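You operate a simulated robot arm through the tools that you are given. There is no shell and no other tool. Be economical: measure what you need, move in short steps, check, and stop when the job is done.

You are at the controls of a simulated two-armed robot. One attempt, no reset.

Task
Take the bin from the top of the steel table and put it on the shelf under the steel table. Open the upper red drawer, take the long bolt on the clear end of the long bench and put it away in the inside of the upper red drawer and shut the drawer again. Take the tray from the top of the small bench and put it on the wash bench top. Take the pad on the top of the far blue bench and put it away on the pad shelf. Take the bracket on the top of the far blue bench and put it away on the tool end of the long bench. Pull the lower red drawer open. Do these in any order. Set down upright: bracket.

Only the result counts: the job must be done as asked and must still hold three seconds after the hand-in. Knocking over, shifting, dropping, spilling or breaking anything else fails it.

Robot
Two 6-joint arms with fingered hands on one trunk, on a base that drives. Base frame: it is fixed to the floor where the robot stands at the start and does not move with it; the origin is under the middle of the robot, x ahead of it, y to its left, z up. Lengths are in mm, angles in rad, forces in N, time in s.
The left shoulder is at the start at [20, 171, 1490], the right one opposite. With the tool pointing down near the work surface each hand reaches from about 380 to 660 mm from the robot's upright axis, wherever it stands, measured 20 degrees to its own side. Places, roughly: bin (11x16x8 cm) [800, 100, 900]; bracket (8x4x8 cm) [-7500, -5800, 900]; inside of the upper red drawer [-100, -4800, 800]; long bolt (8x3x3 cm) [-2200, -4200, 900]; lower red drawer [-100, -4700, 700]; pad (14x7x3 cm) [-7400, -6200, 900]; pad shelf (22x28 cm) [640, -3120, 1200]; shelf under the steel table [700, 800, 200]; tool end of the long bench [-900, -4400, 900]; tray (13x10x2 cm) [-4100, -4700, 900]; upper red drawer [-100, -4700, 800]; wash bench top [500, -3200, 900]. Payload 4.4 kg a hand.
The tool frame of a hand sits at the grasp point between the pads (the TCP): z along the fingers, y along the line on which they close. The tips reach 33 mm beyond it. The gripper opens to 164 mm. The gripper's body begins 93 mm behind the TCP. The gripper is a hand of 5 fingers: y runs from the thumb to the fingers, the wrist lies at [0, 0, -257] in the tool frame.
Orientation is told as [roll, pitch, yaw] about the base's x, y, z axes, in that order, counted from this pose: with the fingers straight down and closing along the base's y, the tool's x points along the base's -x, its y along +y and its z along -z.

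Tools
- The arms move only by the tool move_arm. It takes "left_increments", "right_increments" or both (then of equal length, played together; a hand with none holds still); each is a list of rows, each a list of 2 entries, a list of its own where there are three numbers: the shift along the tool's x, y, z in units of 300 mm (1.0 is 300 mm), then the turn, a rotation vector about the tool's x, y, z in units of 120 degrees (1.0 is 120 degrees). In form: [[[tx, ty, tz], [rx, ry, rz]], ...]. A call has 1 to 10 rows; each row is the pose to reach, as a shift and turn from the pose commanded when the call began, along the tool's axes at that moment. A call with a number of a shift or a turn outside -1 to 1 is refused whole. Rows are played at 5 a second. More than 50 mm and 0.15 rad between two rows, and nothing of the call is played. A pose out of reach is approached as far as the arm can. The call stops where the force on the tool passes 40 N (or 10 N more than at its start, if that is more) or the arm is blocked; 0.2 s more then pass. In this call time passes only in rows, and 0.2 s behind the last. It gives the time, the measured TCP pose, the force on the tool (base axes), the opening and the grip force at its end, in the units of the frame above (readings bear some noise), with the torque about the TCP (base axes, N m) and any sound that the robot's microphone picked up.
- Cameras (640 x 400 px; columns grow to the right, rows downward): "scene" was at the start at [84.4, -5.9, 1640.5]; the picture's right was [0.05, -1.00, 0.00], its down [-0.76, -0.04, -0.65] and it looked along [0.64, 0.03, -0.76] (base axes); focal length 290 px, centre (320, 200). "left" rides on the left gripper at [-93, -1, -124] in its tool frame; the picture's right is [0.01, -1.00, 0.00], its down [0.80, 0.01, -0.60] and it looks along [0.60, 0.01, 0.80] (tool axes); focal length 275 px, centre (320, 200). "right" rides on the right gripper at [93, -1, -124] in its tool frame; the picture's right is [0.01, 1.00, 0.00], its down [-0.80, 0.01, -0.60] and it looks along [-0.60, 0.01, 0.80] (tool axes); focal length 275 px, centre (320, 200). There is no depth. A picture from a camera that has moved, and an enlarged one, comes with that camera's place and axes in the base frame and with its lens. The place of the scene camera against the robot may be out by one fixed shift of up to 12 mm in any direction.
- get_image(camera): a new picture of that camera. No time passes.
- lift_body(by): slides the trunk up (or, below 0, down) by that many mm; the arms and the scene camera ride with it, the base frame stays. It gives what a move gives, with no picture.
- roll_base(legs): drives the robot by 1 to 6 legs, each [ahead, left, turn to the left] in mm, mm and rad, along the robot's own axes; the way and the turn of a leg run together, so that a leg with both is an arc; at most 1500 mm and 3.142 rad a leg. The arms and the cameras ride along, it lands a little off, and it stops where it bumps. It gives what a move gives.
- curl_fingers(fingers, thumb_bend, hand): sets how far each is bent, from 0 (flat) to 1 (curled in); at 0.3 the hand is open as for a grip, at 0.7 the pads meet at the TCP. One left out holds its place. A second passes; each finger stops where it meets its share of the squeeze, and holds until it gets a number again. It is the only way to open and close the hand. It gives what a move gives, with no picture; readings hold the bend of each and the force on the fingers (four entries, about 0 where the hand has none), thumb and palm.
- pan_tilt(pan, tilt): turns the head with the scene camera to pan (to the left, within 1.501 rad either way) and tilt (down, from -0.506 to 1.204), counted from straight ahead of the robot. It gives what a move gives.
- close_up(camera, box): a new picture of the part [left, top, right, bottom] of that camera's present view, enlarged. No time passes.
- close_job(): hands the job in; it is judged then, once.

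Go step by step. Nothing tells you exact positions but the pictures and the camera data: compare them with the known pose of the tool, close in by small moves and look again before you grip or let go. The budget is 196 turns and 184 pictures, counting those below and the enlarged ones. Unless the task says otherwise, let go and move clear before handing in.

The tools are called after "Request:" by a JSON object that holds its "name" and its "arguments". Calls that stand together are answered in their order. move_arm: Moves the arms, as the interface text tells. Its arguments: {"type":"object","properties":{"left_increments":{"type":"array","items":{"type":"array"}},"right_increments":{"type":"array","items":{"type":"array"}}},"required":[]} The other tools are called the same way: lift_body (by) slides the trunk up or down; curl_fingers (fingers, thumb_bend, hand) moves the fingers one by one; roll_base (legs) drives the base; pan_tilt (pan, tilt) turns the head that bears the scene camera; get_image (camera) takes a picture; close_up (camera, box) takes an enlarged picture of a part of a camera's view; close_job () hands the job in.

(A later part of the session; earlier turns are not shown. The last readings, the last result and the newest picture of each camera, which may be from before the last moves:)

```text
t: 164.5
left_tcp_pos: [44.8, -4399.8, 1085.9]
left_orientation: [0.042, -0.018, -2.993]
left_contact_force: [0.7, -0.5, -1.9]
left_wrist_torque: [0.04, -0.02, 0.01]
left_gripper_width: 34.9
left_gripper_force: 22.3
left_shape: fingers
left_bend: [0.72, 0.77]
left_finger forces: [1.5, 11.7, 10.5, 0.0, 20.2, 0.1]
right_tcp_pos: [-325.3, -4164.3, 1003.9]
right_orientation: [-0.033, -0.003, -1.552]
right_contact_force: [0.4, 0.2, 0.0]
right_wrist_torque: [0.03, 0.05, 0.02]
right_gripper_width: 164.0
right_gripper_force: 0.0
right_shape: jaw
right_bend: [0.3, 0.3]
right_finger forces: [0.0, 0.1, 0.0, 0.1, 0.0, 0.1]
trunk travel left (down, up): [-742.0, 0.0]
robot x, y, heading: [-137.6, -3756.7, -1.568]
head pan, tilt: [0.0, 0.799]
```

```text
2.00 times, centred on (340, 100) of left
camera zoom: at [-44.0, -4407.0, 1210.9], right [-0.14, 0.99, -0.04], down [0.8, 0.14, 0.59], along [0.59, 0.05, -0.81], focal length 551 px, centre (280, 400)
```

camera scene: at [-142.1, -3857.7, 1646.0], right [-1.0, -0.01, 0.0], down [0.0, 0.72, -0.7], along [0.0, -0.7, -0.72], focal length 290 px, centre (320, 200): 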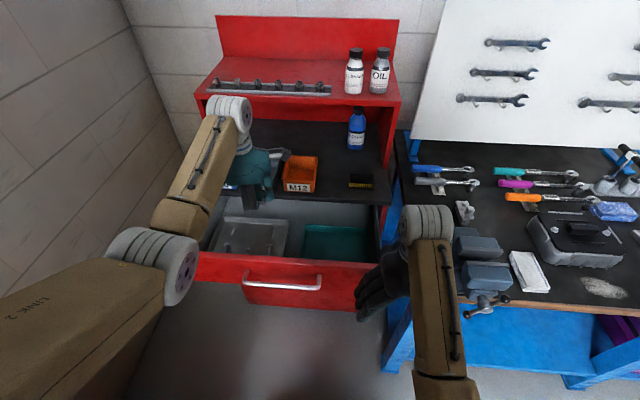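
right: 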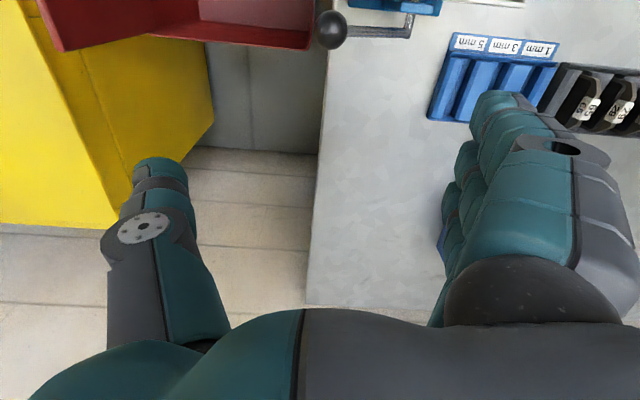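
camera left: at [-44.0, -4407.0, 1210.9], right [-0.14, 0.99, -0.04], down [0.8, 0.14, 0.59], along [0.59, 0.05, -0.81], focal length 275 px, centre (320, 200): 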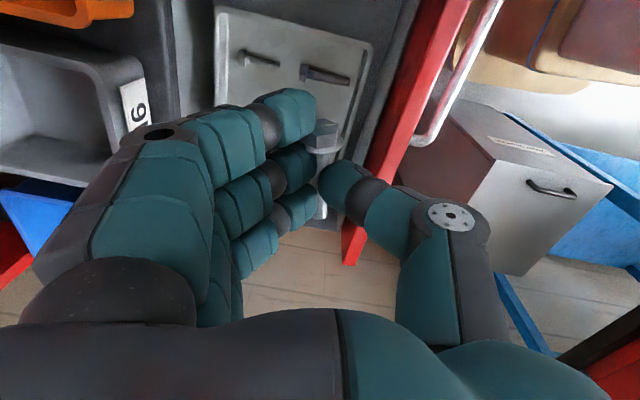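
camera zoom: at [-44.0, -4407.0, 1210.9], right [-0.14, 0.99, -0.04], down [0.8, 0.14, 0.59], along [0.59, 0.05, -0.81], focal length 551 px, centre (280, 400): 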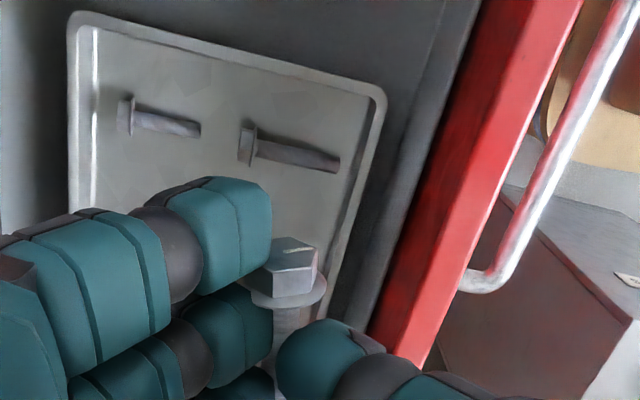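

The drawer holds a grey tray with small bolts and an empty teal tray to the right. The empty teal tray near (−190, −4440) is the safest spot, so I'll turn the robot slightly right to bring the left hand over it.

Request:
{"name": "roll_base", "arguments": {"legs": [[10, -15, -0.33]]}}

Request:
{"name": "get_image", "arguments": {"camera": "left"}}

Request:
{"name": "get_image", "arguments": {"camera": "scene"}}

```text
t: 166.0
left_tcp_pos: [-192.5, -4432.5, 1085.7]
left_orientation: [0.042, -0.015, 2.955]
left_contact_force: [-0.9, 0.3, -1.3]
left_wrist_torque: [-0.02, -0.04, -0.03]
left_gripper_width: 35.0
left_gripper_force: 21.6
left_shape: fingers
left_bend: [0.72, 0.77]
left_finger forces: [1.5, 11.6, 10.4, 0.0, 20.0, 0.0]
right_tcp_pos: [-466.2, -4086.5, 1004.8]
right_orientation: [-0.033, -0.004, -1.888]
right_contact_force: [-1.1, -0.3, -0.2]
right_wrist_torque: [0.05, -0.02, 0.02]
right_gripper_width: 164.2
right_gripper_force: 0.0
right_shape: jaw
right_bend: [0.3, 0.3]
right_finger forces: [0.0, 0.0, 0.0, 0.0, 0.0, 0.0]
trunk travel left (down, up): [-742.0, 0.0]
robot x, y, heading: [-157.7, -3761.7, -1.897]
head pan, tilt: [0.0, 0.799]
```

```text
116 pictures are left
camera left: at [-280.5, -4409.1, 1211.1], right [0.2, 0.98, -0.04], down [0.8, -0.14, 0.59], along [0.57, -0.15, -0.81], focal length 275 px, centre (320, 200)
```

left: 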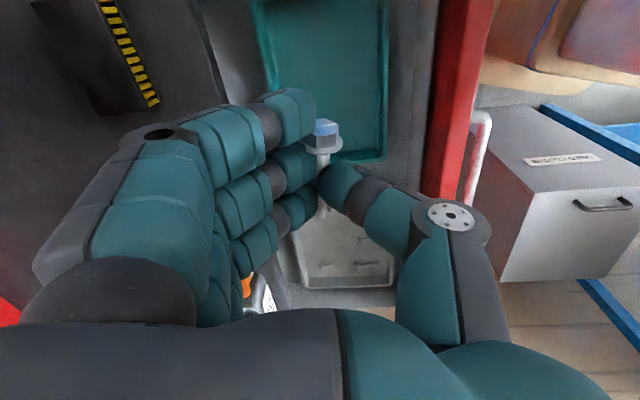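

```text
115 pictures are left
camera scene: at [-189.3, -3859.6, 1646.0], right [-0.95, 0.32, 0.0], down [0.23, 0.68, -0.7], along [-0.23, -0.66, -0.72], focal length 290 px, centre (320, 200)
```

scene: 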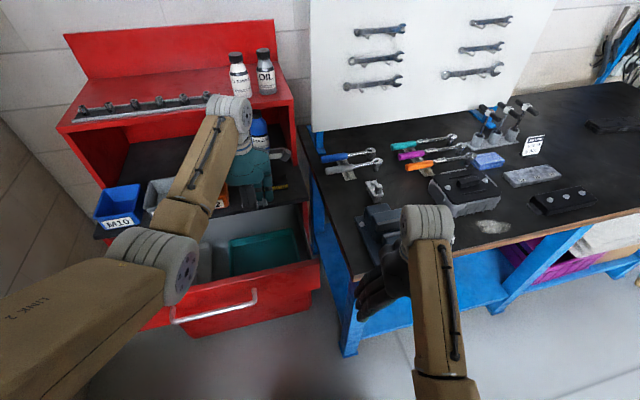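

The hand is above the teal tray. I'll lower the trunk 190 to bring the bolt into the drawer, then look.

Request:
{"name": "lift_body", "arguments": {"by": -190}}

Request:
{"name": "get_image", "arguments": {"camera": "left"}}

Request:
{"name": "get_image", "arguments": {"camera": "scene"}}

```text
t: 168.0
left_tcp_pos: [-193.3, -4431.9, 898.2]
left_orientation: [0.044, -0.015, 2.954]
left_contact_force: [0.7, 0.4, 0.0]
left_wrist_torque: [-0.04, -0.01, 0.0]
left_gripper_width: 34.8
left_gripper_force: 21.4
left_shape: fingers
left_bend: [0.72, 0.77]
left_finger forces: [1.5, 11.4, 10.4, 0.1, 20.0, 0.0]
right_tcp_pos: [-466.6, -4087.4, 814.4]
right_orientation: [-0.034, -0.006, -1.887]
right_contact_force: [-0.3, 0.2, -0.7]
right_wrist_torque: [0.0, -0.04, -0.02]
right_gripper_width: 164.1
right_gripper_force: 0.0
right_shape: jaw
right_bend: [0.3, 0.3]
right_finger forces: [0.0, 0.1, 0.0, 0.1, 0.1, 0.0]
trunk travel left (down, up): [-552.0, 190.0]
robot x, y, heading: [-156.2, -3758.6, -1.901]
head pan, tilt: [0.0, 0.799]
```

```text
114 pictures are left
camera left: at [-279.9, -4409.0, 1021.6], right [0.2, 0.98, -0.04], down [0.8, -0.13, 0.59], along [0.57, -0.15, -0.81], focal length 275 px, centre (320, 200)
```

left: 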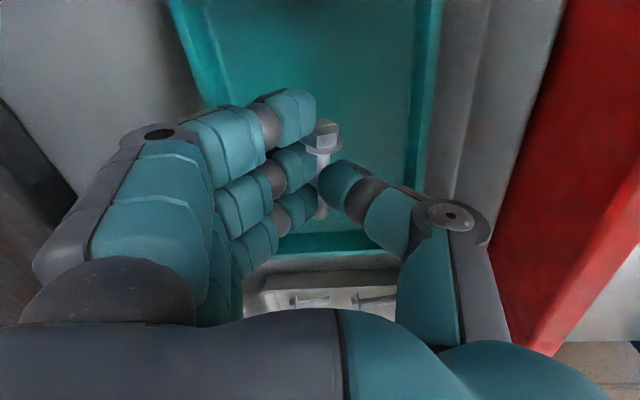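

```text
113 pictures are left
camera scene: at [-189.8, -3863.0, 1456.1], right [-0.95, 0.32, 0.0], down [0.23, 0.68, -0.7], along [-0.23, -0.66, -0.72], focal length 290 px, centre (320, 200)
```

scene: 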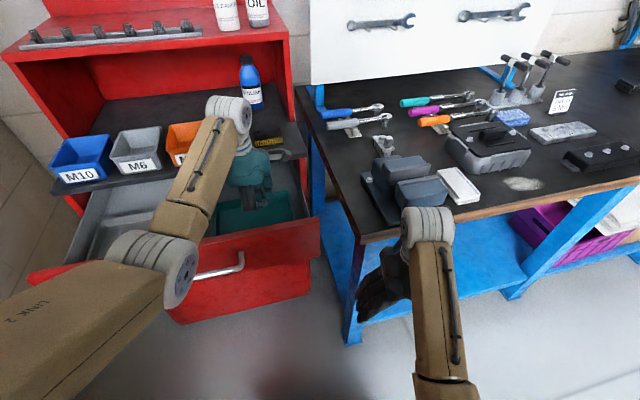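

The bolt hangs within the teal tray's outline. I'll go down in small steps until a light touch.

Request:
{"name": "move_arm", "arguments": {"left_increments": [[[0, 0, 0.05], [0, 0, 0]], [[0, 0, 0.1], [0, 0, 0]], [[0, 0, 0.13], [0, 0, 0]], [[0, 0, 0.15], [0, 0, 0]], [[0, 0, 0.165], [0, 0, 0]], [[0, 0, 0.18], [0, 0, 0]], [[0, 0, 0.195], [0, 0, 0]], [[0, 0, 0.21], [0, 0, 0]]]}}

Request:
{"name": "get_image", "arguments": {"camera": "left"}}

```text
t: 169.8
left_tcp_pos: [-195.2, -4434.8, 834.6]
left_orientation: [0.041, -0.015, 2.955]
left_contact_force: [0.1, 0.4, -0.3]
left_wrist_torque: [-0.02, -0.01, 0.0]
left_gripper_width: 34.9
left_gripper_force: 21.8
left_shape: fingers
left_bend: [0.72, 0.77]
left_finger forces: [1.6, 11.5, 10.2, 0.1, 19.9, 0.0]
right_tcp_pos: [-467.0, -4087.5, 813.4]
right_orientation: [-0.035, -0.005, -1.888]
right_contact_force: [-0.2, -0.6, 0.9]
right_wrist_torque: [0.01, 0.01, 0.02]
right_gripper_width: 163.9
right_gripper_force: 0.1
right_shape: jaw
right_bend: [0.3, 0.3]
right_finger forces: [0.1, 0.0, 0.0, 0.1, 0.0, 0.1]
trunk travel left (down, up): [-552.0, 190.0]
robot x, y, heading: [-159.1, -3765.6, -1.902]
head pan, tilt: [0.0, 0.799]
```

```text
112 pictures are left
camera left: at [-281.5, -4411.6, 959.0], right [0.2, 0.98, -0.04], down [0.8, -0.14, 0.59], along [0.57, -0.15, -0.81], focal length 275 px, centre (320, 200)
```

left: 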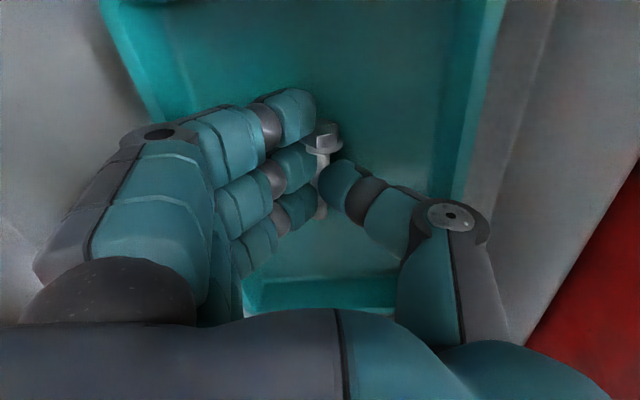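

No contact yet, so I'll continue a little lower.

Request:
{"name": "move_arm", "arguments": {"left_increments": [[[0, 0, 0.013], [0, 0, 0]], [[0, 0, 0.026], [0, 0, 0]], [[0, 0, 0.04], [0, 0, 0]], [[0, 0, 0.053], [0, 0, 0]], [[0, 0, 0.066], [0, 0, 0]], [[0, 0, 0.08], [0, 0, 0]]]}}

Request:
{"name": "get_image", "arguments": {"camera": "left"}}

```text
t: 170.6
left_tcp_pos: [-196.1, -4442.9, 832.8]
left_orientation: [0.065, -0.014, 2.954]
left_contact_force: [2.6, -2.1, 18.0]
left_wrist_torque: [-0.03, 0.03, -0.03]
left_gripper_width: 35.2
left_gripper_force: 29.6
left_shape: fingers
left_bend: [0.72, 0.78]
left_finger forces: [1.3, 16.6, 13.1, 0.2, 28.8, 0.0]
right_tcp_pos: [-466.0, -4086.9, 813.9]
right_orientation: [-0.035, -0.005, -1.887]
right_contact_force: [0.2, -0.2, -0.2]
right_wrist_torque: [0.03, -0.01, -0.02]
right_gripper_width: 164.1
right_gripper_force: 0.0
right_shape: jaw
right_bend: [0.3, 0.3]
right_finger forces: [0.0, 0.0, 0.1, 0.0, 0.0, 0.1]
trunk travel left (down, up): [-552.0, 190.0]
robot x, y, heading: [-155.5, -3764.7, -1.899]
head pan, tilt: [0.0, 0.799]
stopped in row 3 (left hand): the force on the tool passed its limit at 44 N (the readings are from after the stop); the commanded pose is now the measured one
```

```text
111 pictures are left
camera left: at [-282.7, -4417.6, 956.9], right [0.2, 0.98, -0.06], down [0.8, -0.12, 0.59], along [0.57, -0.17, -0.81], focal length 275 px, centre (320, 200)
```

left: 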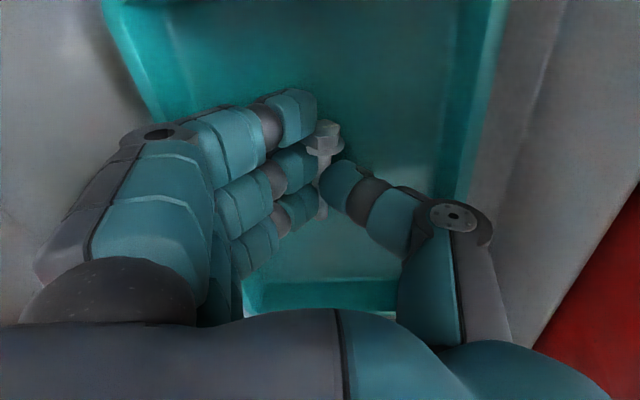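

The bolt touches the tray floor. I'll rise 5 mm, open moderately, and retreat up.

Request:
{"name": "move_arm", "arguments": {"left_increments": [[[0, 0, -0.02], [0, 0, 0]]]}}

Request:
{"name": "curl_fingers", "arguments": {"hand": "left", "fingers": 0.6, "thumb_bend": 0.62}}

Request:
{"name": "move_arm", "arguments": {"left_increments": [[[0, 0, -0.05], [0, 0, 0]], [[0, 0, -0.15], [0, 0, 0]], [[0, 0, -0.25], [0, 0, 0]], [[0, 0, -0.35], [0, 0, 0]]]}}

Request:
{"name": "get_image", "arguments": {"camera": "left"}}

```text
t: 171.0
left_tcp_pos: [-195.7, -4438.9, 833.8]
left_orientation: [0.053, -0.015, 2.952]
left_contact_force: [1.4, 1.5, 1.9]
left_wrist_torque: [0.03, 0.01, -0.05]
left_gripper_width: 34.8
left_gripper_force: 22.7
left_shape: fingers
left_bend: [0.72, 0.78]
left_finger forces: [1.3, 12.3, 10.0, 0.1, 22.7, 0.0]
right_tcp_pos: [-465.8, -4088.4, 814.1]
right_orientation: [-0.036, -0.004, -1.889]
right_contact_force: [-0.3, -0.2, -0.2]
right_wrist_torque: [-0.01, 0.01, 0.02]
right_gripper_width: 164.0
right_gripper_force: 0.1
right_shape: jaw
right_bend: [0.3, 0.3]
right_finger forces: [0.1, 0.0, 0.0, 0.1, 0.0, 0.0]
trunk travel left (down, up): [-552.0, 190.0]
robot x, y, heading: [-156.2, -3763.5, -1.9]
head pan, tilt: [0.0, 0.799]
```

```text
t: 172.0
left_tcp_pos: [-197.5, -4439.9, 837.8]
left_orientation: [0.061, -0.018, 2.954]
left_contact_force: [-0.3, -0.7, 28.2]
left_wrist_torque: [0.56, -0.3, -0.01]
left_gripper_width: 53.2
left_gripper_force: 14.2
left_shape: fingers
left_bend: [0.6, 0.66]
left_finger forces: [0.1, 0.0, 0.1, 0.0, 28.4, 0.0]
right_tcp_pos: [-466.9, -4084.6, 814.2]
right_orientation: [-0.035, -0.009, -1.889]
right_contact_force: [-0.3, -0.1, 0.1]
right_wrist_torque: [0.0, 0.01, 0.01]
right_gripper_width: 164.2
right_gripper_force: 0.1
right_shape: jaw
right_bend: [0.3, 0.3]
right_finger forces: [0.1, 0.0, 0.1, 0.1, 0.1, 0.0]
trunk travel left (down, up): [-552.0, 190.0]
robot x, y, heading: [-155.1, -3762.8, -1.898]
head pan, tilt: [0.0, 0.799]
```

```text
t: 173.0
left_tcp_pos: [-191.5, -4434.5, 940.1]
left_orientation: [0.053, -0.016, 2.953]
left_contact_force: [0.6, 0.5, -0.3]
left_wrist_torque: [0.05, 0.01, 0.0]
left_gripper_width: 58.6
left_gripper_force: 0.0
left_shape: fingers
left_bend: [0.6, 0.62]
left_finger forces: [0.1, 0.0, 0.0, 0.1, 0.0, 0.0]
right_tcp_pos: [-465.7, -4087.4, 814.0]
right_orientation: [-0.036, -0.006, -1.888]
right_contact_force: [0.1, 0.9, 0.2]
right_wrist_torque: [0.03, -0.03, -0.05]
right_gripper_width: 163.7
right_gripper_force: 0.0
right_shape: jaw
right_bend: [0.3, 0.3]
right_finger forces: [0.1, 0.0, 0.0, 0.0, 0.1, 0.1]
trunk travel left (down, up): [-552.0, 190.0]
robot x, y, heading: [-158.1, -3763.5, -1.901]
head pan, tilt: [0.0, 0.799]
```

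```text
110 pictures are left
camera left: at [-278.7, -4410.0, 1064.6], right [0.2, 0.98, -0.05], down [0.8, -0.13, 0.59], along [0.57, -0.16, -0.81], focal length 275 px, centre (320, 200)
```

left: 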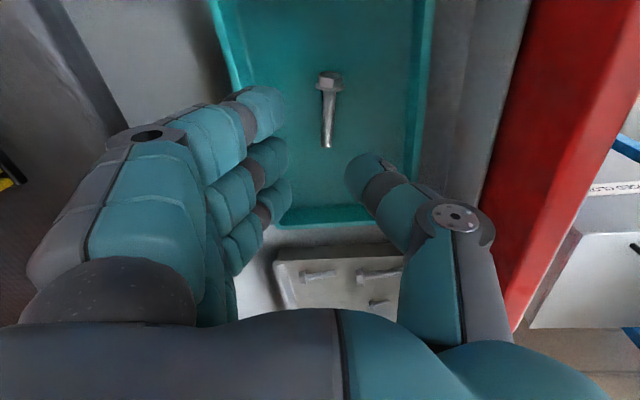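

The bolt lies in the tray. I'll raise, turn back, and retreat, then reorient the left hand to push the drawer shut.

Request:
{"name": "lift_body", "arguments": {"by": 190}}

Request:
{"name": "roll_base", "arguments": {"legs": [[0, 0, 0.328], [-450, -80, 0]]}}

Request:
{"name": "move_arm", "arguments": {"left_increments": [[[0, 0, 0], [0, 0, -0.07]], [[0, 0, 0], [0, 0, -0.14]], [[0, 0, 0], [0, 0, -0.21]], [[0, 0, 0], [0, 0, -0.28]], [[0, 0, 0], [0, 0, -0.35]], [[0, 0, 0], [0, 0, -0.42]], [[0, 0, 0], [0, 0, -0.49]], [[0, 0, 0], [0, 0, -0.56]], [[0, 0, 0], [0, 0, -0.63]], [[0, 0, 0], [0, 0, -0.68]]]}}

Request:
{"name": "lift_body", "arguments": {"by": -382}}

```text
t: 175.1
left_tcp_pos: [-193.0, -4435.4, 1129.3]
left_orientation: [0.055, -0.016, 2.951]
left_contact_force: [0.0, -0.1, -0.2]
left_wrist_torque: [0.01, 0.0, -0.01]
left_gripper_width: 58.7
left_gripper_force: 0.1
left_shape: fingers
left_bend: [0.6, 0.62]
left_finger forces: [0.0, 0.0, 0.1, 0.1, 0.0, 0.0]
right_tcp_pos: [-465.1, -4086.7, 1004.2]
right_orientation: [-0.036, -0.006, -1.888]
right_contact_force: [-0.2, -0.5, 0.0]
right_wrist_torque: [0.01, -0.03, 0.0]
right_gripper_width: 164.0
right_gripper_force: 0.0
right_shape: jaw
right_bend: [0.3, 0.3]
right_finger forces: [0.0, 0.0, 0.0, 0.1, 0.0, 0.1]
trunk travel left (down, up): [-742.0, 0.0]
robot x, y, heading: [-156.9, -3760.3, -1.903]
head pan, tilt: [0.0, 0.799]
```

```text
t: 178.9
left_tcp_pos: [-58.6, -3966.8, 1129.2]
left_orientation: [0.056, -0.016, -3.013]
left_contact_force: [0.1, 0.1, 0.4]
left_wrist_torque: [-0.05, -0.03, 0.02]
left_gripper_width: 58.4
left_gripper_force: 0.1
left_shape: fingers
left_bend: [0.6, 0.62]
left_finger forces: [0.1, 0.0, 0.0, 0.0, 0.0, 0.1]
right_tcp_pos: [-427.9, -3721.5, 1004.5]
right_orientation: [-0.035, -0.004, -1.57]
right_contact_force: [-0.3, -0.4, 0.7]
right_wrist_torque: [0.0, -0.04, -0.01]
right_gripper_width: 164.0
right_gripper_force: 0.0
right_shape: jaw
right_bend: [0.3, 0.3]
right_finger forces: [0.0, 0.0, 0.0, 0.0, 0.1, 0.0]
trunk travel left (down, up): [-742.0, 0.0]
robot x, y, heading: [-231.2, -3321.7, -1.59]
head pan, tilt: [0.0, 0.799]
```

```text
t: 181.1
left_tcp_pos: [-57.9, -3966.4, 1128.8]
left_orientation: [-0.008, -0.058, -1.584]
left_contact_force: [-0.6, -0.1, -0.1]
left_wrist_torque: [0.01, 0.0, -0.01]
left_gripper_width: 58.6
left_gripper_force: 0.0
left_shape: fingers
left_bend: [0.6, 0.62]
left_finger forces: [0.1, 0.0, 0.0, 0.0, 0.1, 0.0]
right_tcp_pos: [-426.3, -3722.4, 1004.6]
right_orientation: [-0.034, -0.006, -1.572]
right_contact_force: [-0.1, 1.1, -0.1]
right_wrist_torque: [-0.01, 0.01, 0.01]
right_gripper_width: 163.9
right_gripper_force: 0.1
right_shape: jaw
right_bend: [0.3, 0.3]
right_finger forces: [0.0, 0.0, 0.0, 0.1, 0.0, 0.0]
trunk travel left (down, up): [-742.0, 0.0]
robot x, y, heading: [-230.6, -3314.7, -1.585]
head pan, tilt: [0.0, 0.799]
```

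```text
t: 184.8
left_tcp_pos: [-58.6, -3966.8, 748.8]
left_orientation: [-0.009, -0.058, -1.588]
left_contact_force: [-0.6, 1.0, 0.5]
left_wrist_torque: [0.01, 0.01, 0.02]
left_gripper_width: 58.5
left_gripper_force: 0.2
left_shape: fingers
left_bend: [0.6, 0.62]
left_finger forces: [0.0, 0.0, 0.0, 0.0, 0.0, 0.1]
right_tcp_pos: [-431.6, -3716.7, 613.0]
right_orientation: [-0.045, 0.01, -1.571]
right_contact_force: [-0.4, 0.1, -0.7]
right_wrist_torque: [-0.04, -0.01, 0.02]
right_gripper_width: 163.9
right_gripper_force: 0.0
right_shape: jaw
right_bend: [0.3, 0.3]
right_finger forces: [0.0, 0.0, 0.0, 0.0, 0.0, 0.1]
trunk travel left (down, up): [-360.0, 382.0]
robot x, y, heading: [-231.6, -3319.6, -1.581]
head pan, tilt: [0.0, 0.799]
```

Next comes the forward-pointing, thumb-up pose for the left hand.

Request:
{"name": "move_arm", "arguments": {"left_increments": [[[-0.065, 0, -0.04], [0, -0.07, 0]], [[-0.13, 0, -0.08], [0, -0.14, 0]], [[-0.2, 0, -0.12], [0, -0.21, 0]], [[-0.26, 0, -0.16], [0, -0.28, 0]], [[-0.33, 0, -0.2], [0, -0.35, 0]], [[-0.4, 0, -0.24], [0, -0.42, 0]], [[-0.46, 0, -0.28], [0, -0.49, 0]], [[-0.53, 0, -0.32], [0, -0.56, 0]], [[-0.6, 0, -0.36], [0, -0.63, 0]], [[-0.667, 0, -0.4], [0, -0.7, 0]]]}}

Request:
{"name": "move_arm", "arguments": {"left_increments": [[[0, 0, 0], [0, 0, -0.07]], [[0, 0, 0], [0, 0, -0.14]], [[0, 0, 0], [0, 0, -0.21]], [[0, 0, 0], [0, 0, -0.28]], [[0, 0, 0], [0, 0, -0.35]], [[0, 0, 0], [0, 0, -0.42]], [[0, 0, 0], [0, 0, -0.49]], [[0, 0, 0], [0, 0, -0.56]], [[0, 0, 0], [0, 0, -0.63]], [[0, 0, 0], [0, 0, -0.7]]]}}

Request:
{"name": "curl_fingers", "arguments": {"hand": "left", "fingers": 0.9, "thumb_bend": 0.7}}

Request:
{"name": "get_image", "arguments": {"camera": "left"}}

Request:
{"name": "get_image", "arguments": {"camera": "scene"}}

```text
t: 187.0
left_tcp_pos: [-60.9, -4159.3, 880.4]
left_orientation: [-0.163, -1.524, -1.429]
left_contact_force: [0.3, -0.5, 0.1]
left_wrist_torque: [0.04, 0.0, -0.01]
left_gripper_width: 59.0
left_gripper_force: 0.0
left_shape: fingers
left_bend: [0.6, 0.62]
left_finger forces: [0.1, 0.0, 0.0, 0.1, 0.0, 0.0]
right_tcp_pos: [-431.9, -3717.8, 613.0]
right_orientation: [-0.044, 0.01, -1.57]
right_contact_force: [0.1, 0.7, -0.1]
right_wrist_torque: [0.03, -0.03, -0.02]
right_gripper_width: 164.0
right_gripper_force: 0.1
right_shape: jaw
right_bend: [0.3, 0.3]
right_finger forces: [0.0, 0.0, 0.0, 0.0, 0.0, 0.0]
trunk travel left (down, up): [-360.0, 382.0]
robot x, y, heading: [-231.0, -3318.6, -1.584]
head pan, tilt: [0.0, 0.799]
```

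```text
t: 189.2
left_tcp_pos: [-52.7, -4155.7, 884.4]
left_orientation: [-1.602, -0.177, -0.194]
left_contact_force: [-0.6, 1.0, -0.5]
left_wrist_torque: [0.05, -0.01, 0.06]
left_gripper_width: 59.0
left_gripper_force: 0.1
left_shape: fingers
left_bend: [0.6, 0.62]
left_finger forces: [0.0, 0.0, 0.0, 0.1, 0.1, 0.1]
left hand out of reach, approached as far as the arm can: row 7, 8, 9, 10
right_tcp_pos: [-430.7, -3716.7, 612.0]
right_orientation: [-0.043, 0.01, -1.572]
right_contact_force: [0.1, 0.5, 0.4]
right_wrist_torque: [-0.03, -0.04, -0.02]
right_gripper_width: 163.9
right_gripper_force: 0.0
right_shape: jaw
right_bend: [0.3, 0.3]
right_finger forces: [0.0, 0.1, 0.1, 0.0, 0.0, 0.0]
trunk travel left (down, up): [-360.0, 382.0]
robot x, y, heading: [-233.9, -3314.2, -1.585]
head pan, tilt: [0.0, 0.799]
```

```text
t: 190.2
left_tcp_pos: [-52.3, -4156.0, 884.9]
left_orientation: [-1.601, -0.175, -0.196]
left_contact_force: [0.1, -0.2, 0.4]
left_wrist_torque: [0.0, 0.01, 0.02]
left_gripper_width: 40.1
left_gripper_force: 0.0
left_shape: fingers
left_bend: [0.88, 0.68]
left_finger forces: [0.0, 0.1, 0.0, 0.0, 0.0, 0.1]
right_tcp_pos: [-429.3, -3717.0, 612.6]
right_orientation: [-0.042, 0.011, -1.57]
right_contact_force: [-0.4, -0.2, -0.4]
right_wrist_torque: [0.0, -0.03, 0.0]
right_gripper_width: 164.1
right_gripper_force: 0.1
right_shape: jaw
right_bend: [0.3, 0.3]
right_finger forces: [0.1, 0.0, 0.1, 0.0, 0.0, 0.0]
trunk travel left (down, up): [-360.0, 382.0]
robot x, y, heading: [-232.3, -3318.2, -1.586]
head pan, tilt: [0.0, 0.799]
```

```text
109 pictures are left
camera left: at [62.9, -4052.4, 897.8], right [-0.18, 0.07, 0.98], down [-0.65, 0.74, -0.17], along [-0.74, -0.67, -0.09], focal length 275 px, centre (320, 200)
```

left: 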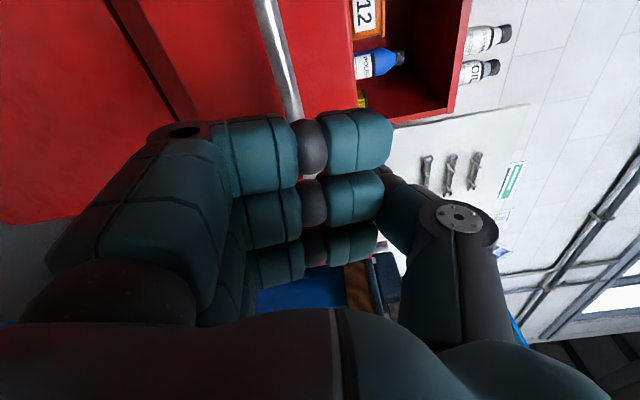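

```text
108 pictures are left
camera scene: at [-237.2, -3446.4, 1262.9], right [-1.0, 0.01, 0.0], down [0.01, 0.72, -0.7], along [-0.01, -0.7, -0.72], focal length 290 px, centre (320, 200)
```

scene: 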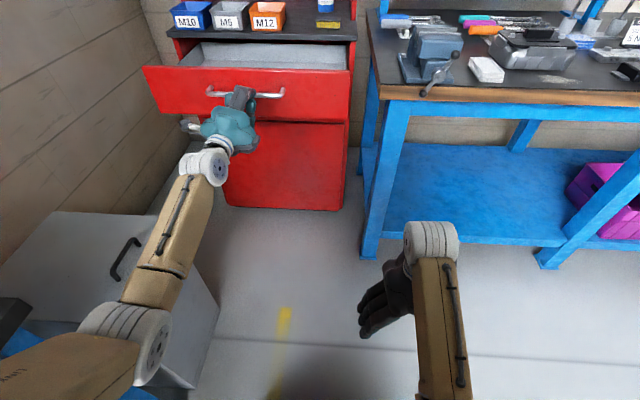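

The fist points at the handle. I'll push forward with the base.

Request:
{"name": "roll_base", "arguments": {"legs": [[300, 0, 0.013]]}}

Request:
{"name": "get_image", "arguments": {"camera": "scene"}}

Request:
{"name": "get_image", "arguments": {"camera": "left"}}

```text
t: 192.2
left_tcp_pos: [-47.2, -4450.1, 883.7]
left_orientation: [-1.601, -0.174, -0.185]
left_contact_force: [-0.3, 0.1, -1.0]
left_wrist_torque: [0.0, 0.01, -0.01]
left_gripper_width: 41.2
left_gripper_force: 0.1
left_shape: fingers
left_bend: [0.89, 0.68]
left_finger forces: [0.0, 0.1, 0.0, 0.0, 0.1, 0.0]
right_tcp_pos: [-429.9, -4014.7, 612.6]
right_orientation: [-0.044, 0.011, -1.562]
right_contact_force: [-0.4, 1.6, -0.4]
right_wrist_torque: [0.0, -0.01, 0.01]
right_gripper_width: 164.0
right_gripper_force: 0.1
right_shape: jaw
right_bend: [0.3, 0.3]
right_finger forces: [0.1, 0.0, 0.0, 0.0, 0.0, 0.0]
trunk travel left (down, up): [-360.0, 382.0]
robot x, y, heading: [-237.1, -3614.3, -1.569]
head pan, tilt: [0.0, 0.799]
```

```text
107 pictures are left
camera scene: at [-238.6, -3742.0, 1262.8], right [-1.0, 0.0, 0.0], down [0.0, 0.72, -0.7], along [0.0, -0.7, -0.72], focal length 290 px, centre (320, 200)
```

scene: 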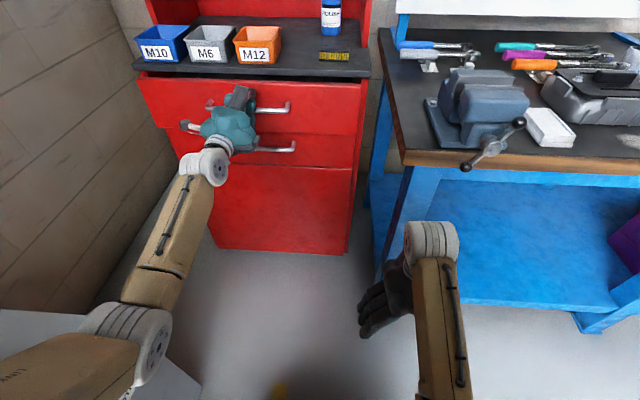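

```text
106 pictures are left
camera left: at [67.2, -4345.1, 897.2], right [-0.18, 0.06, 0.98], down [-0.66, 0.73, -0.17], along [-0.73, -0.68, -0.09], focal length 275 px, centre (320, 200)
```

left: 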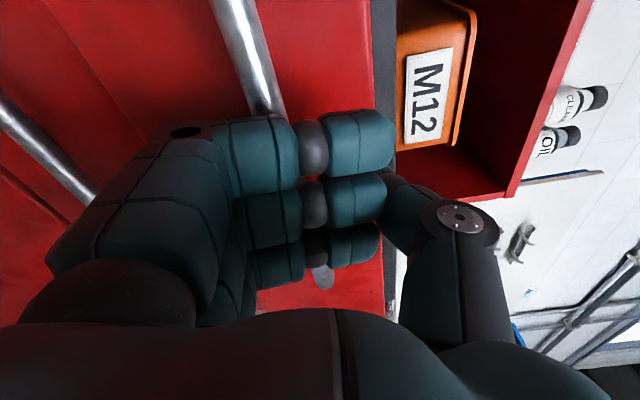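

It's nearly shut. I'll push further until it stops.

Request:
{"name": "roll_base", "arguments": {"legs": [[60, 0, 0]]}}

Request:
{"name": "get_image", "arguments": {"camera": "scene"}}

```text
t: 193.2
left_tcp_pos: [-47.4, -4500.1, 882.3]
left_orientation: [-1.598, -0.173, -0.185]
left_contact_force: [0.3, 2.9, 0.6]
left_wrist_torque: [0.02, -0.05, 0.11]
left_gripper_width: 43.0
left_gripper_force: 1.5
left_shape: fingers
left_bend: [0.9, 0.67]
left_finger forces: [2.6, 0.0, 0.1, 0.0, 0.0, 0.1]
right_tcp_pos: [-431.5, -4065.8, 612.5]
right_orientation: [-0.045, 0.008, -1.563]
right_contact_force: [0.2, -0.2, -0.8]
right_wrist_torque: [-0.01, 0.02, 0.01]
right_gripper_width: 163.9
right_gripper_force: 0.0
right_shape: jaw
right_bend: [0.3, 0.3]
right_finger forces: [0.0, 0.0, 0.0, 0.1, 0.0, 0.0]
trunk travel left (down, up): [-360.0, 382.0]
robot x, y, heading: [-236.2, -3663.4, -1.572]
head pan, tilt: [0.0, 0.799]
stopped in leg 1: the force on the tool passed its limit at 82 N (the readings are from after the stop); the commanded pose is now the measured one
```

```text
105 pictures are left
camera scene: at [-238.8, -3793.6, 1262.9], right [-1.0, 0.0, 0.0], down [0.0, 0.72, -0.7], along [0.0, -0.7, -0.72], focal length 290 px, centre (320, 200)
```

scene: 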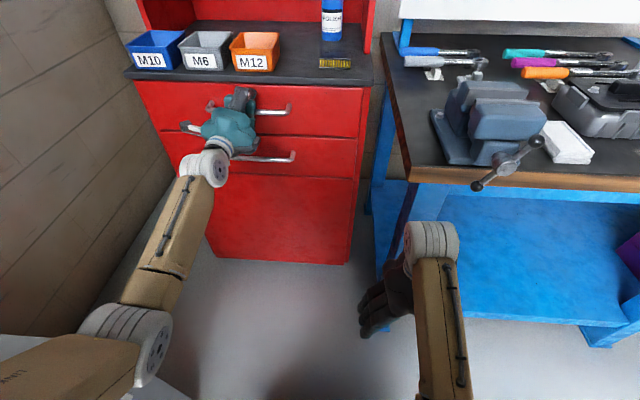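

The upper drawer is shut. I'll back off 120, lower 165 to the lower handle at z≈718, and open the hand for the bar.

Request:
{"name": "roll_base", "arguments": {"legs": [[-120, 0, 0]]}}

Request:
{"name": "curl_fingers", "arguments": {"hand": "left", "fingers": 0.48, "thumb_bend": 0.56}}

Request:
{"name": "lift_body", "arguments": {"by": -165}}

Request:
{"name": "get_image", "arguments": {"camera": "left"}}

Request:
{"name": "get_image", "arguments": {"camera": "scene"}}

```text
t: 194.5
left_tcp_pos: [-46.9, -4375.6, 882.7]
left_orientation: [-1.597, -0.172, -0.183]
left_contact_force: [0.3, -0.5, 0.6]
left_wrist_torque: [-0.01, 0.02, 0.02]
left_gripper_width: 43.2
left_gripper_force: 0.2
left_shape: fingers
left_bend: [0.9, 0.67]
left_finger forces: [0.0, 0.0, 0.1, 0.0, 0.1, 0.0]
right_tcp_pos: [-429.4, -3941.7, 613.6]
right_orientation: [-0.043, 0.01, -1.563]
right_contact_force: [-0.2, 0.4, 0.3]
right_wrist_torque: [-0.04, 0.0, 0.0]
right_gripper_width: 164.2
right_gripper_force: 0.2
right_shape: jaw
right_bend: [0.3, 0.3]
right_finger forces: [0.0, 0.0, 0.0, 0.1, 0.1, 0.0]
trunk travel left (down, up): [-360.0, 382.0]
robot x, y, heading: [-238.7, -3538.1, -1.577]
head pan, tilt: [0.0, 0.799]
```

```text
t: 195.5
left_tcp_pos: [-46.8, -4374.7, 881.6]
left_orientation: [-1.597, -0.173, -0.187]
left_contact_force: [0.2, 0.0, 0.3]
left_wrist_torque: [-0.01, -0.01, 0.0]
left_gripper_width: 90.7
left_gripper_force: 0.1
left_shape: fingers
left_bend: [0.48, 0.56]
left_finger forces: [0.1, 0.0, 0.1, 0.0, 0.1, 0.1]
right_tcp_pos: [-430.9, -3941.6, 613.4]
right_orientation: [-0.046, 0.007, -1.561]
right_contact_force: [-0.3, -0.7, -0.2]
right_wrist_torque: [0.03, 0.01, 0.02]
right_gripper_width: 163.9
right_gripper_force: 0.0
right_shape: jaw
right_bend: [0.3, 0.3]
right_finger forces: [0.0, 0.0, 0.0, 0.0, 0.1, 0.0]
trunk travel left (down, up): [-360.0, 382.0]
robot x, y, heading: [-233.8, -3542.3, -1.575]
head pan, tilt: [0.0, 0.799]
```

```text
t: 197.3
left_tcp_pos: [-45.5, -4375.9, 717.9]
left_orientation: [-1.599, -0.17, -0.186]
left_contact_force: [-0.6, 0.4, 0.5]
left_wrist_torque: [0.03, 0.01, 0.0]
left_gripper_width: 91.2
left_gripper_force: 0.0
left_shape: fingers
left_bend: [0.48, 0.56]
left_finger forces: [0.0, 0.0, 0.0, 0.0, 0.0, 0.0]
right_tcp_pos: [-435.4, -3922.4, 422.0]
right_orientation: [-0.054, 0.076, -1.562]
right_contact_force: [0.6, 0.3, 0.4]
right_wrist_torque: [-0.02, -0.05, 0.03]
right_gripper_width: 164.1
right_gripper_force: 0.1
right_shape: jaw
right_bend: [0.3, 0.3]
right_finger forces: [0.0, 0.1, 0.0, 0.0, 0.0, 0.1]
trunk travel left (down, up): [-195.0, 547.0]
robot x, y, heading: [-232.7, -3539.5, -1.571]
head pan, tilt: [0.0, 0.799]
```

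```text
104 pictures are left
camera left: at [67.7, -4270.2, 731.0], right [-0.18, 0.06, 0.98], down [-0.66, 0.73, -0.16], along [-0.73, -0.68, -0.09], focal length 275 px, centre (320, 200)
```

left: 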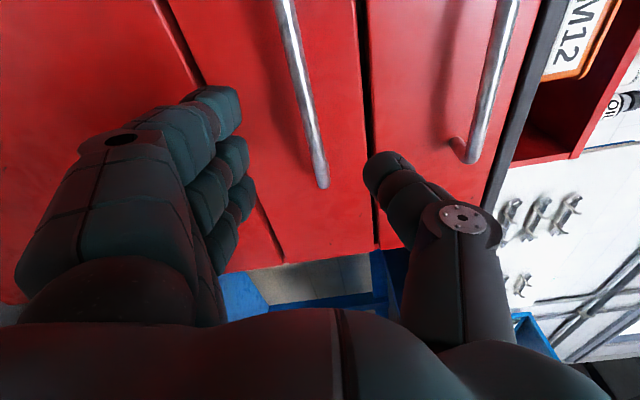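

```text
103 pictures are left
camera scene: at [-238.6, -3718.9, 1094.6], right [-1.0, 0.0, 0.0], down [0.0, 0.72, -0.7], along [0.0, -0.7, -0.72], focal length 290 px, centre (320, 200)
```

scene: 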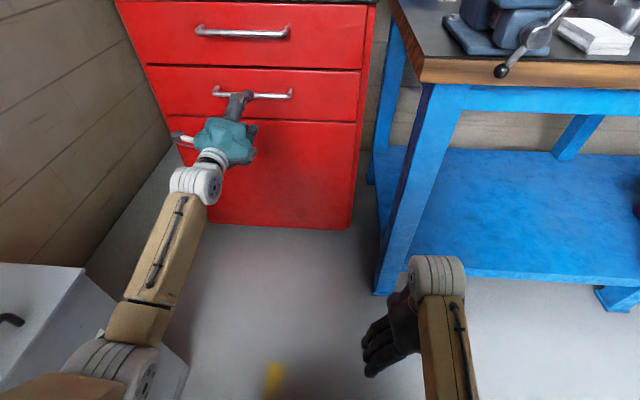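

The lower bar is at z≈708, y≈−4500. I'll lower 8 and advance 118.

Request:
{"name": "lift_body", "arguments": {"by": -8}}

Request:
{"name": "roll_base", "arguments": {"legs": [[118, 0, 0]]}}

Request:
{"name": "get_image", "arguments": {"camera": "left"}}

```text
t: 197.9
left_tcp_pos: [-45.1, -4376.3, 712.9]
left_orientation: [-1.6, -0.174, -0.184]
left_contact_force: [1.0, -1.1, -0.3]
left_wrist_torque: [0.01, 0.0, 0.01]
left_gripper_width: 91.1
left_gripper_force: 0.0
left_shape: fingers
left_bend: [0.48, 0.56]
left_finger forces: [0.1, 0.0, 0.1, 0.0, 0.1, 0.0]
right_tcp_pos: [-435.3, -3922.5, 414.7]
right_orientation: [-0.056, 0.077, -1.564]
right_contact_force: [-0.2, 0.1, 0.2]
right_wrist_torque: [0.03, 0.02, 0.0]
right_gripper_width: 163.9
right_gripper_force: 0.0
right_shape: jaw
right_bend: [0.3, 0.3]
right_finger forces: [0.0, 0.0, 0.0, 0.1, 0.0, 0.1]
trunk travel left (down, up): [-187.0, 555.0]
robot x, y, heading: [-231.6, -3541.0, -1.572]
head pan, tilt: [0.0, 0.799]
```

```text
t: 199.3
left_tcp_pos: [-46.3, -4491.6, 708.8]
left_orientation: [-1.598, -0.172, -0.184]
left_contact_force: [-0.2, 0.7, -0.4]
left_wrist_torque: [-0.02, -0.02, -0.01]
left_gripper_width: 91.1
left_gripper_force: 0.0
left_shape: fingers
left_bend: [0.48, 0.56]
left_finger forces: [0.1, 0.0, 0.0, 0.1, 0.0, 0.0]
right_tcp_pos: [-434.5, -4040.9, 415.4]
right_orientation: [-0.058, 0.076, -1.56]
right_contact_force: [0.0, 0.4, -0.4]
right_wrist_torque: [-0.01, 0.02, -0.04]
right_gripper_width: 163.8
right_gripper_force: 0.1
right_shape: jaw
right_bend: [0.3, 0.3]
right_finger forces: [0.0, 0.0, 0.0, 0.1, 0.0, 0.0]
trunk travel left (down, up): [-187.0, 555.0]
robot x, y, heading: [-237.3, -3659.2, -1.569]
head pan, tilt: [0.0, 0.799]
stopped in leg 1: the force on the tool passed its limit at 100 N (the readings are from after the stop); the commanded pose is now the measured one
```

```text
102 pictures are left
camera left: at [68.1, -4386.7, 722.2], right [-0.17, 0.06, 0.98], down [-0.66, 0.73, -0.16], along [-0.73, -0.68, -0.09], focal length 275 px, centre (320, 200)
```

left: 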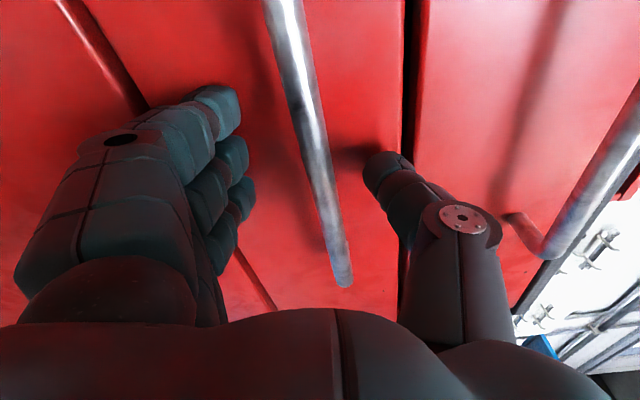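

The bar is within the hand, with the tips at the drawer face. I'll close round it and pull.

Request:
{"name": "curl_fingers", "arguments": {"hand": "left", "fingers": 0.8, "thumb_bend": 0.8}}

Request:
{"name": "roll_base", "arguments": {"legs": [[-140, 0, 0]]}}

Request:
{"name": "roll_base", "arguments": {"legs": [[-130, 0, 0]]}}

Request:
{"name": "get_image", "arguments": {"camera": "scene"}}

```text
t: 200.3
left_tcp_pos: [-45.0, -4491.3, 708.2]
left_orientation: [-1.596, -0.172, -0.184]
left_contact_force: [-0.9, -0.3, 2.0]
left_wrist_torque: [0.02, 0.09, 0.0]
left_gripper_width: 30.0
left_gripper_force: 0.6
left_shape: fingers
left_bend: [0.75, 0.74]
left_finger forces: [1.3, 0.0, 0.1, 0.1, 0.1, 0.0]
right_tcp_pos: [-434.7, -4040.7, 415.2]
right_orientation: [-0.056, 0.074, -1.561]
right_contact_force: [0.5, 0.6, 0.4]
right_wrist_torque: [0.0, -0.01, 0.01]
right_gripper_width: 163.9
right_gripper_force: 0.0
right_shape: jaw
right_bend: [0.3, 0.3]
right_finger forces: [0.1, 0.0, 0.1, 0.0, 0.1, 0.0]
trunk travel left (down, up): [-187.0, 555.0]
robot x, y, heading: [-235.1, -3656.8, -1.573]
head pan, tilt: [0.0, 0.799]
```

```text
t: 201.6
left_tcp_pos: [-48.1, -4350.1, 708.7]
left_orientation: [-1.597, -0.171, -0.188]
left_contact_force: [1.5, 0.5, 0.3]
left_wrist_torque: [-0.01, 0.07, 0.0]
left_gripper_width: 30.2
left_gripper_force: 0.3
left_shape: fingers
left_bend: [0.75, 0.75]
left_finger forces: [0.9, 0.1, 0.0, 0.0, 0.1, 0.0]
right_tcp_pos: [-435.4, -3899.9, 415.1]
right_orientation: [-0.057, 0.075, -1.563]
right_contact_force: [-0.5, 0.2, -0.4]
right_wrist_torque: [-0.03, -0.01, 0.03]
right_gripper_width: 164.1
right_gripper_force: 0.0
right_shape: jaw
right_bend: [0.3, 0.3]
right_finger forces: [0.1, 0.0, 0.0, 0.0, 0.0, 0.0]
trunk travel left (down, up): [-187.0, 555.0]
robot x, y, heading: [-235.5, -3519.5, -1.577]
head pan, tilt: [0.0, 0.799]
```

```text
t: 202.9
left_tcp_pos: [-45.8, -4219.1, 710.5]
left_orientation: [-1.598, -0.169, -0.187]
left_contact_force: [0.4, 0.6, 0.7]
left_wrist_torque: [-0.03, 0.11, 0.01]
left_gripper_width: 29.9
left_gripper_force: 0.9
left_shape: fingers
left_bend: [0.75, 0.75]
left_finger forces: [1.1, 0.0, 0.1, 0.1, 0.1, 0.0]
right_tcp_pos: [-435.0, -3767.1, 413.9]
right_orientation: [-0.055, 0.072, -1.562]
right_contact_force: [0.7, 0.1, 0.5]
right_wrist_torque: [0.04, -0.03, 0.0]
right_gripper_width: 164.1
right_gripper_force: 0.1
right_shape: jaw
right_bend: [0.3, 0.3]
right_finger forces: [0.0, 0.1, 0.1, 0.0, 0.0, 0.0]
trunk travel left (down, up): [-187.0, 555.0]
robot x, y, heading: [-231.2, -3385.0, -1.574]
head pan, tilt: [0.0, 0.799]
```

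```text
101 pictures are left
camera scene: at [-237.9, -3566.6, 1086.8], right [-1.0, 0.0, 0.0], down [0.0, 0.72, -0.7], along [0.0, -0.7, -0.72], focal length 290 px, centre (320, 200)
```

scene: 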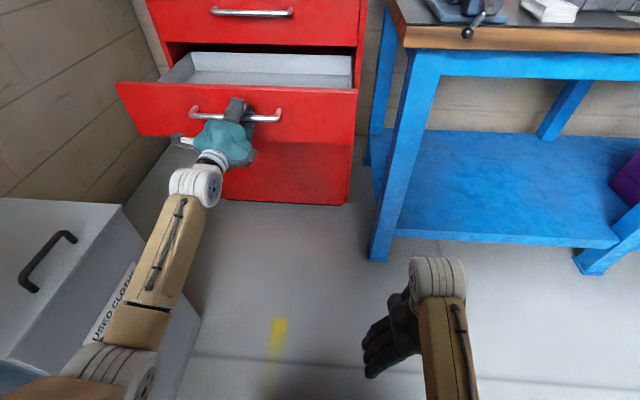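

The lower drawer is open about 260 mm. I'll pull a bit more to reach its stop.

Request:
{"name": "roll_base", "arguments": {"legs": [[-80, 0, 0]]}}

Request:
{"name": "get_image", "arguments": {"camera": "scene"}}

```text
t: 203.9
left_tcp_pos: [-45.9, -4161.4, 707.8]
left_orientation: [-1.592, -0.17, -0.189]
left_contact_force: [1.6, -22.5, -1.5]
left_wrist_torque: [0.09, 0.6, -0.65]
left_gripper_width: 30.6
left_gripper_force: 25.4
left_shape: fingers
left_bend: [0.75, 0.72]
left_finger forces: [18.0, 8.6, 0.0, 0.1, 23.3, 0.1]
right_tcp_pos: [-435.0, -3707.1, 413.5]
right_orientation: [-0.059, 0.078, -1.562]
right_contact_force: [-0.3, -0.8, 0.1]
right_wrist_torque: [0.01, 0.0, 0.02]
right_gripper_width: 164.1
right_gripper_force: 0.1
right_shape: jaw
right_bend: [0.3, 0.3]
right_finger forces: [0.0, 0.0, 0.0, 0.0, 0.0, 0.0]
trunk travel left (down, up): [-187.0, 555.0]
robot x, y, heading: [-234.5, -3323.8, -1.571]
head pan, tilt: [0.0, 0.799]
stopped in leg 1: the force on the tool passed its limit at 91 N (the readings are from after the stop); the commanded pose is now the measured one
```

```text
100 pictures are left
camera scene: at [-237.5, -3506.9, 1086.4], right [-1.0, 0.0, 0.0], down [0.0, 0.72, -0.7], along [0.0, -0.7, -0.72], focal length 290 px, centre (320, 200)
```

scene: 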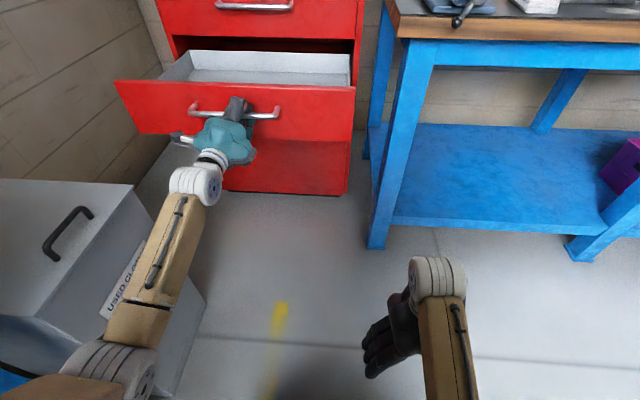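

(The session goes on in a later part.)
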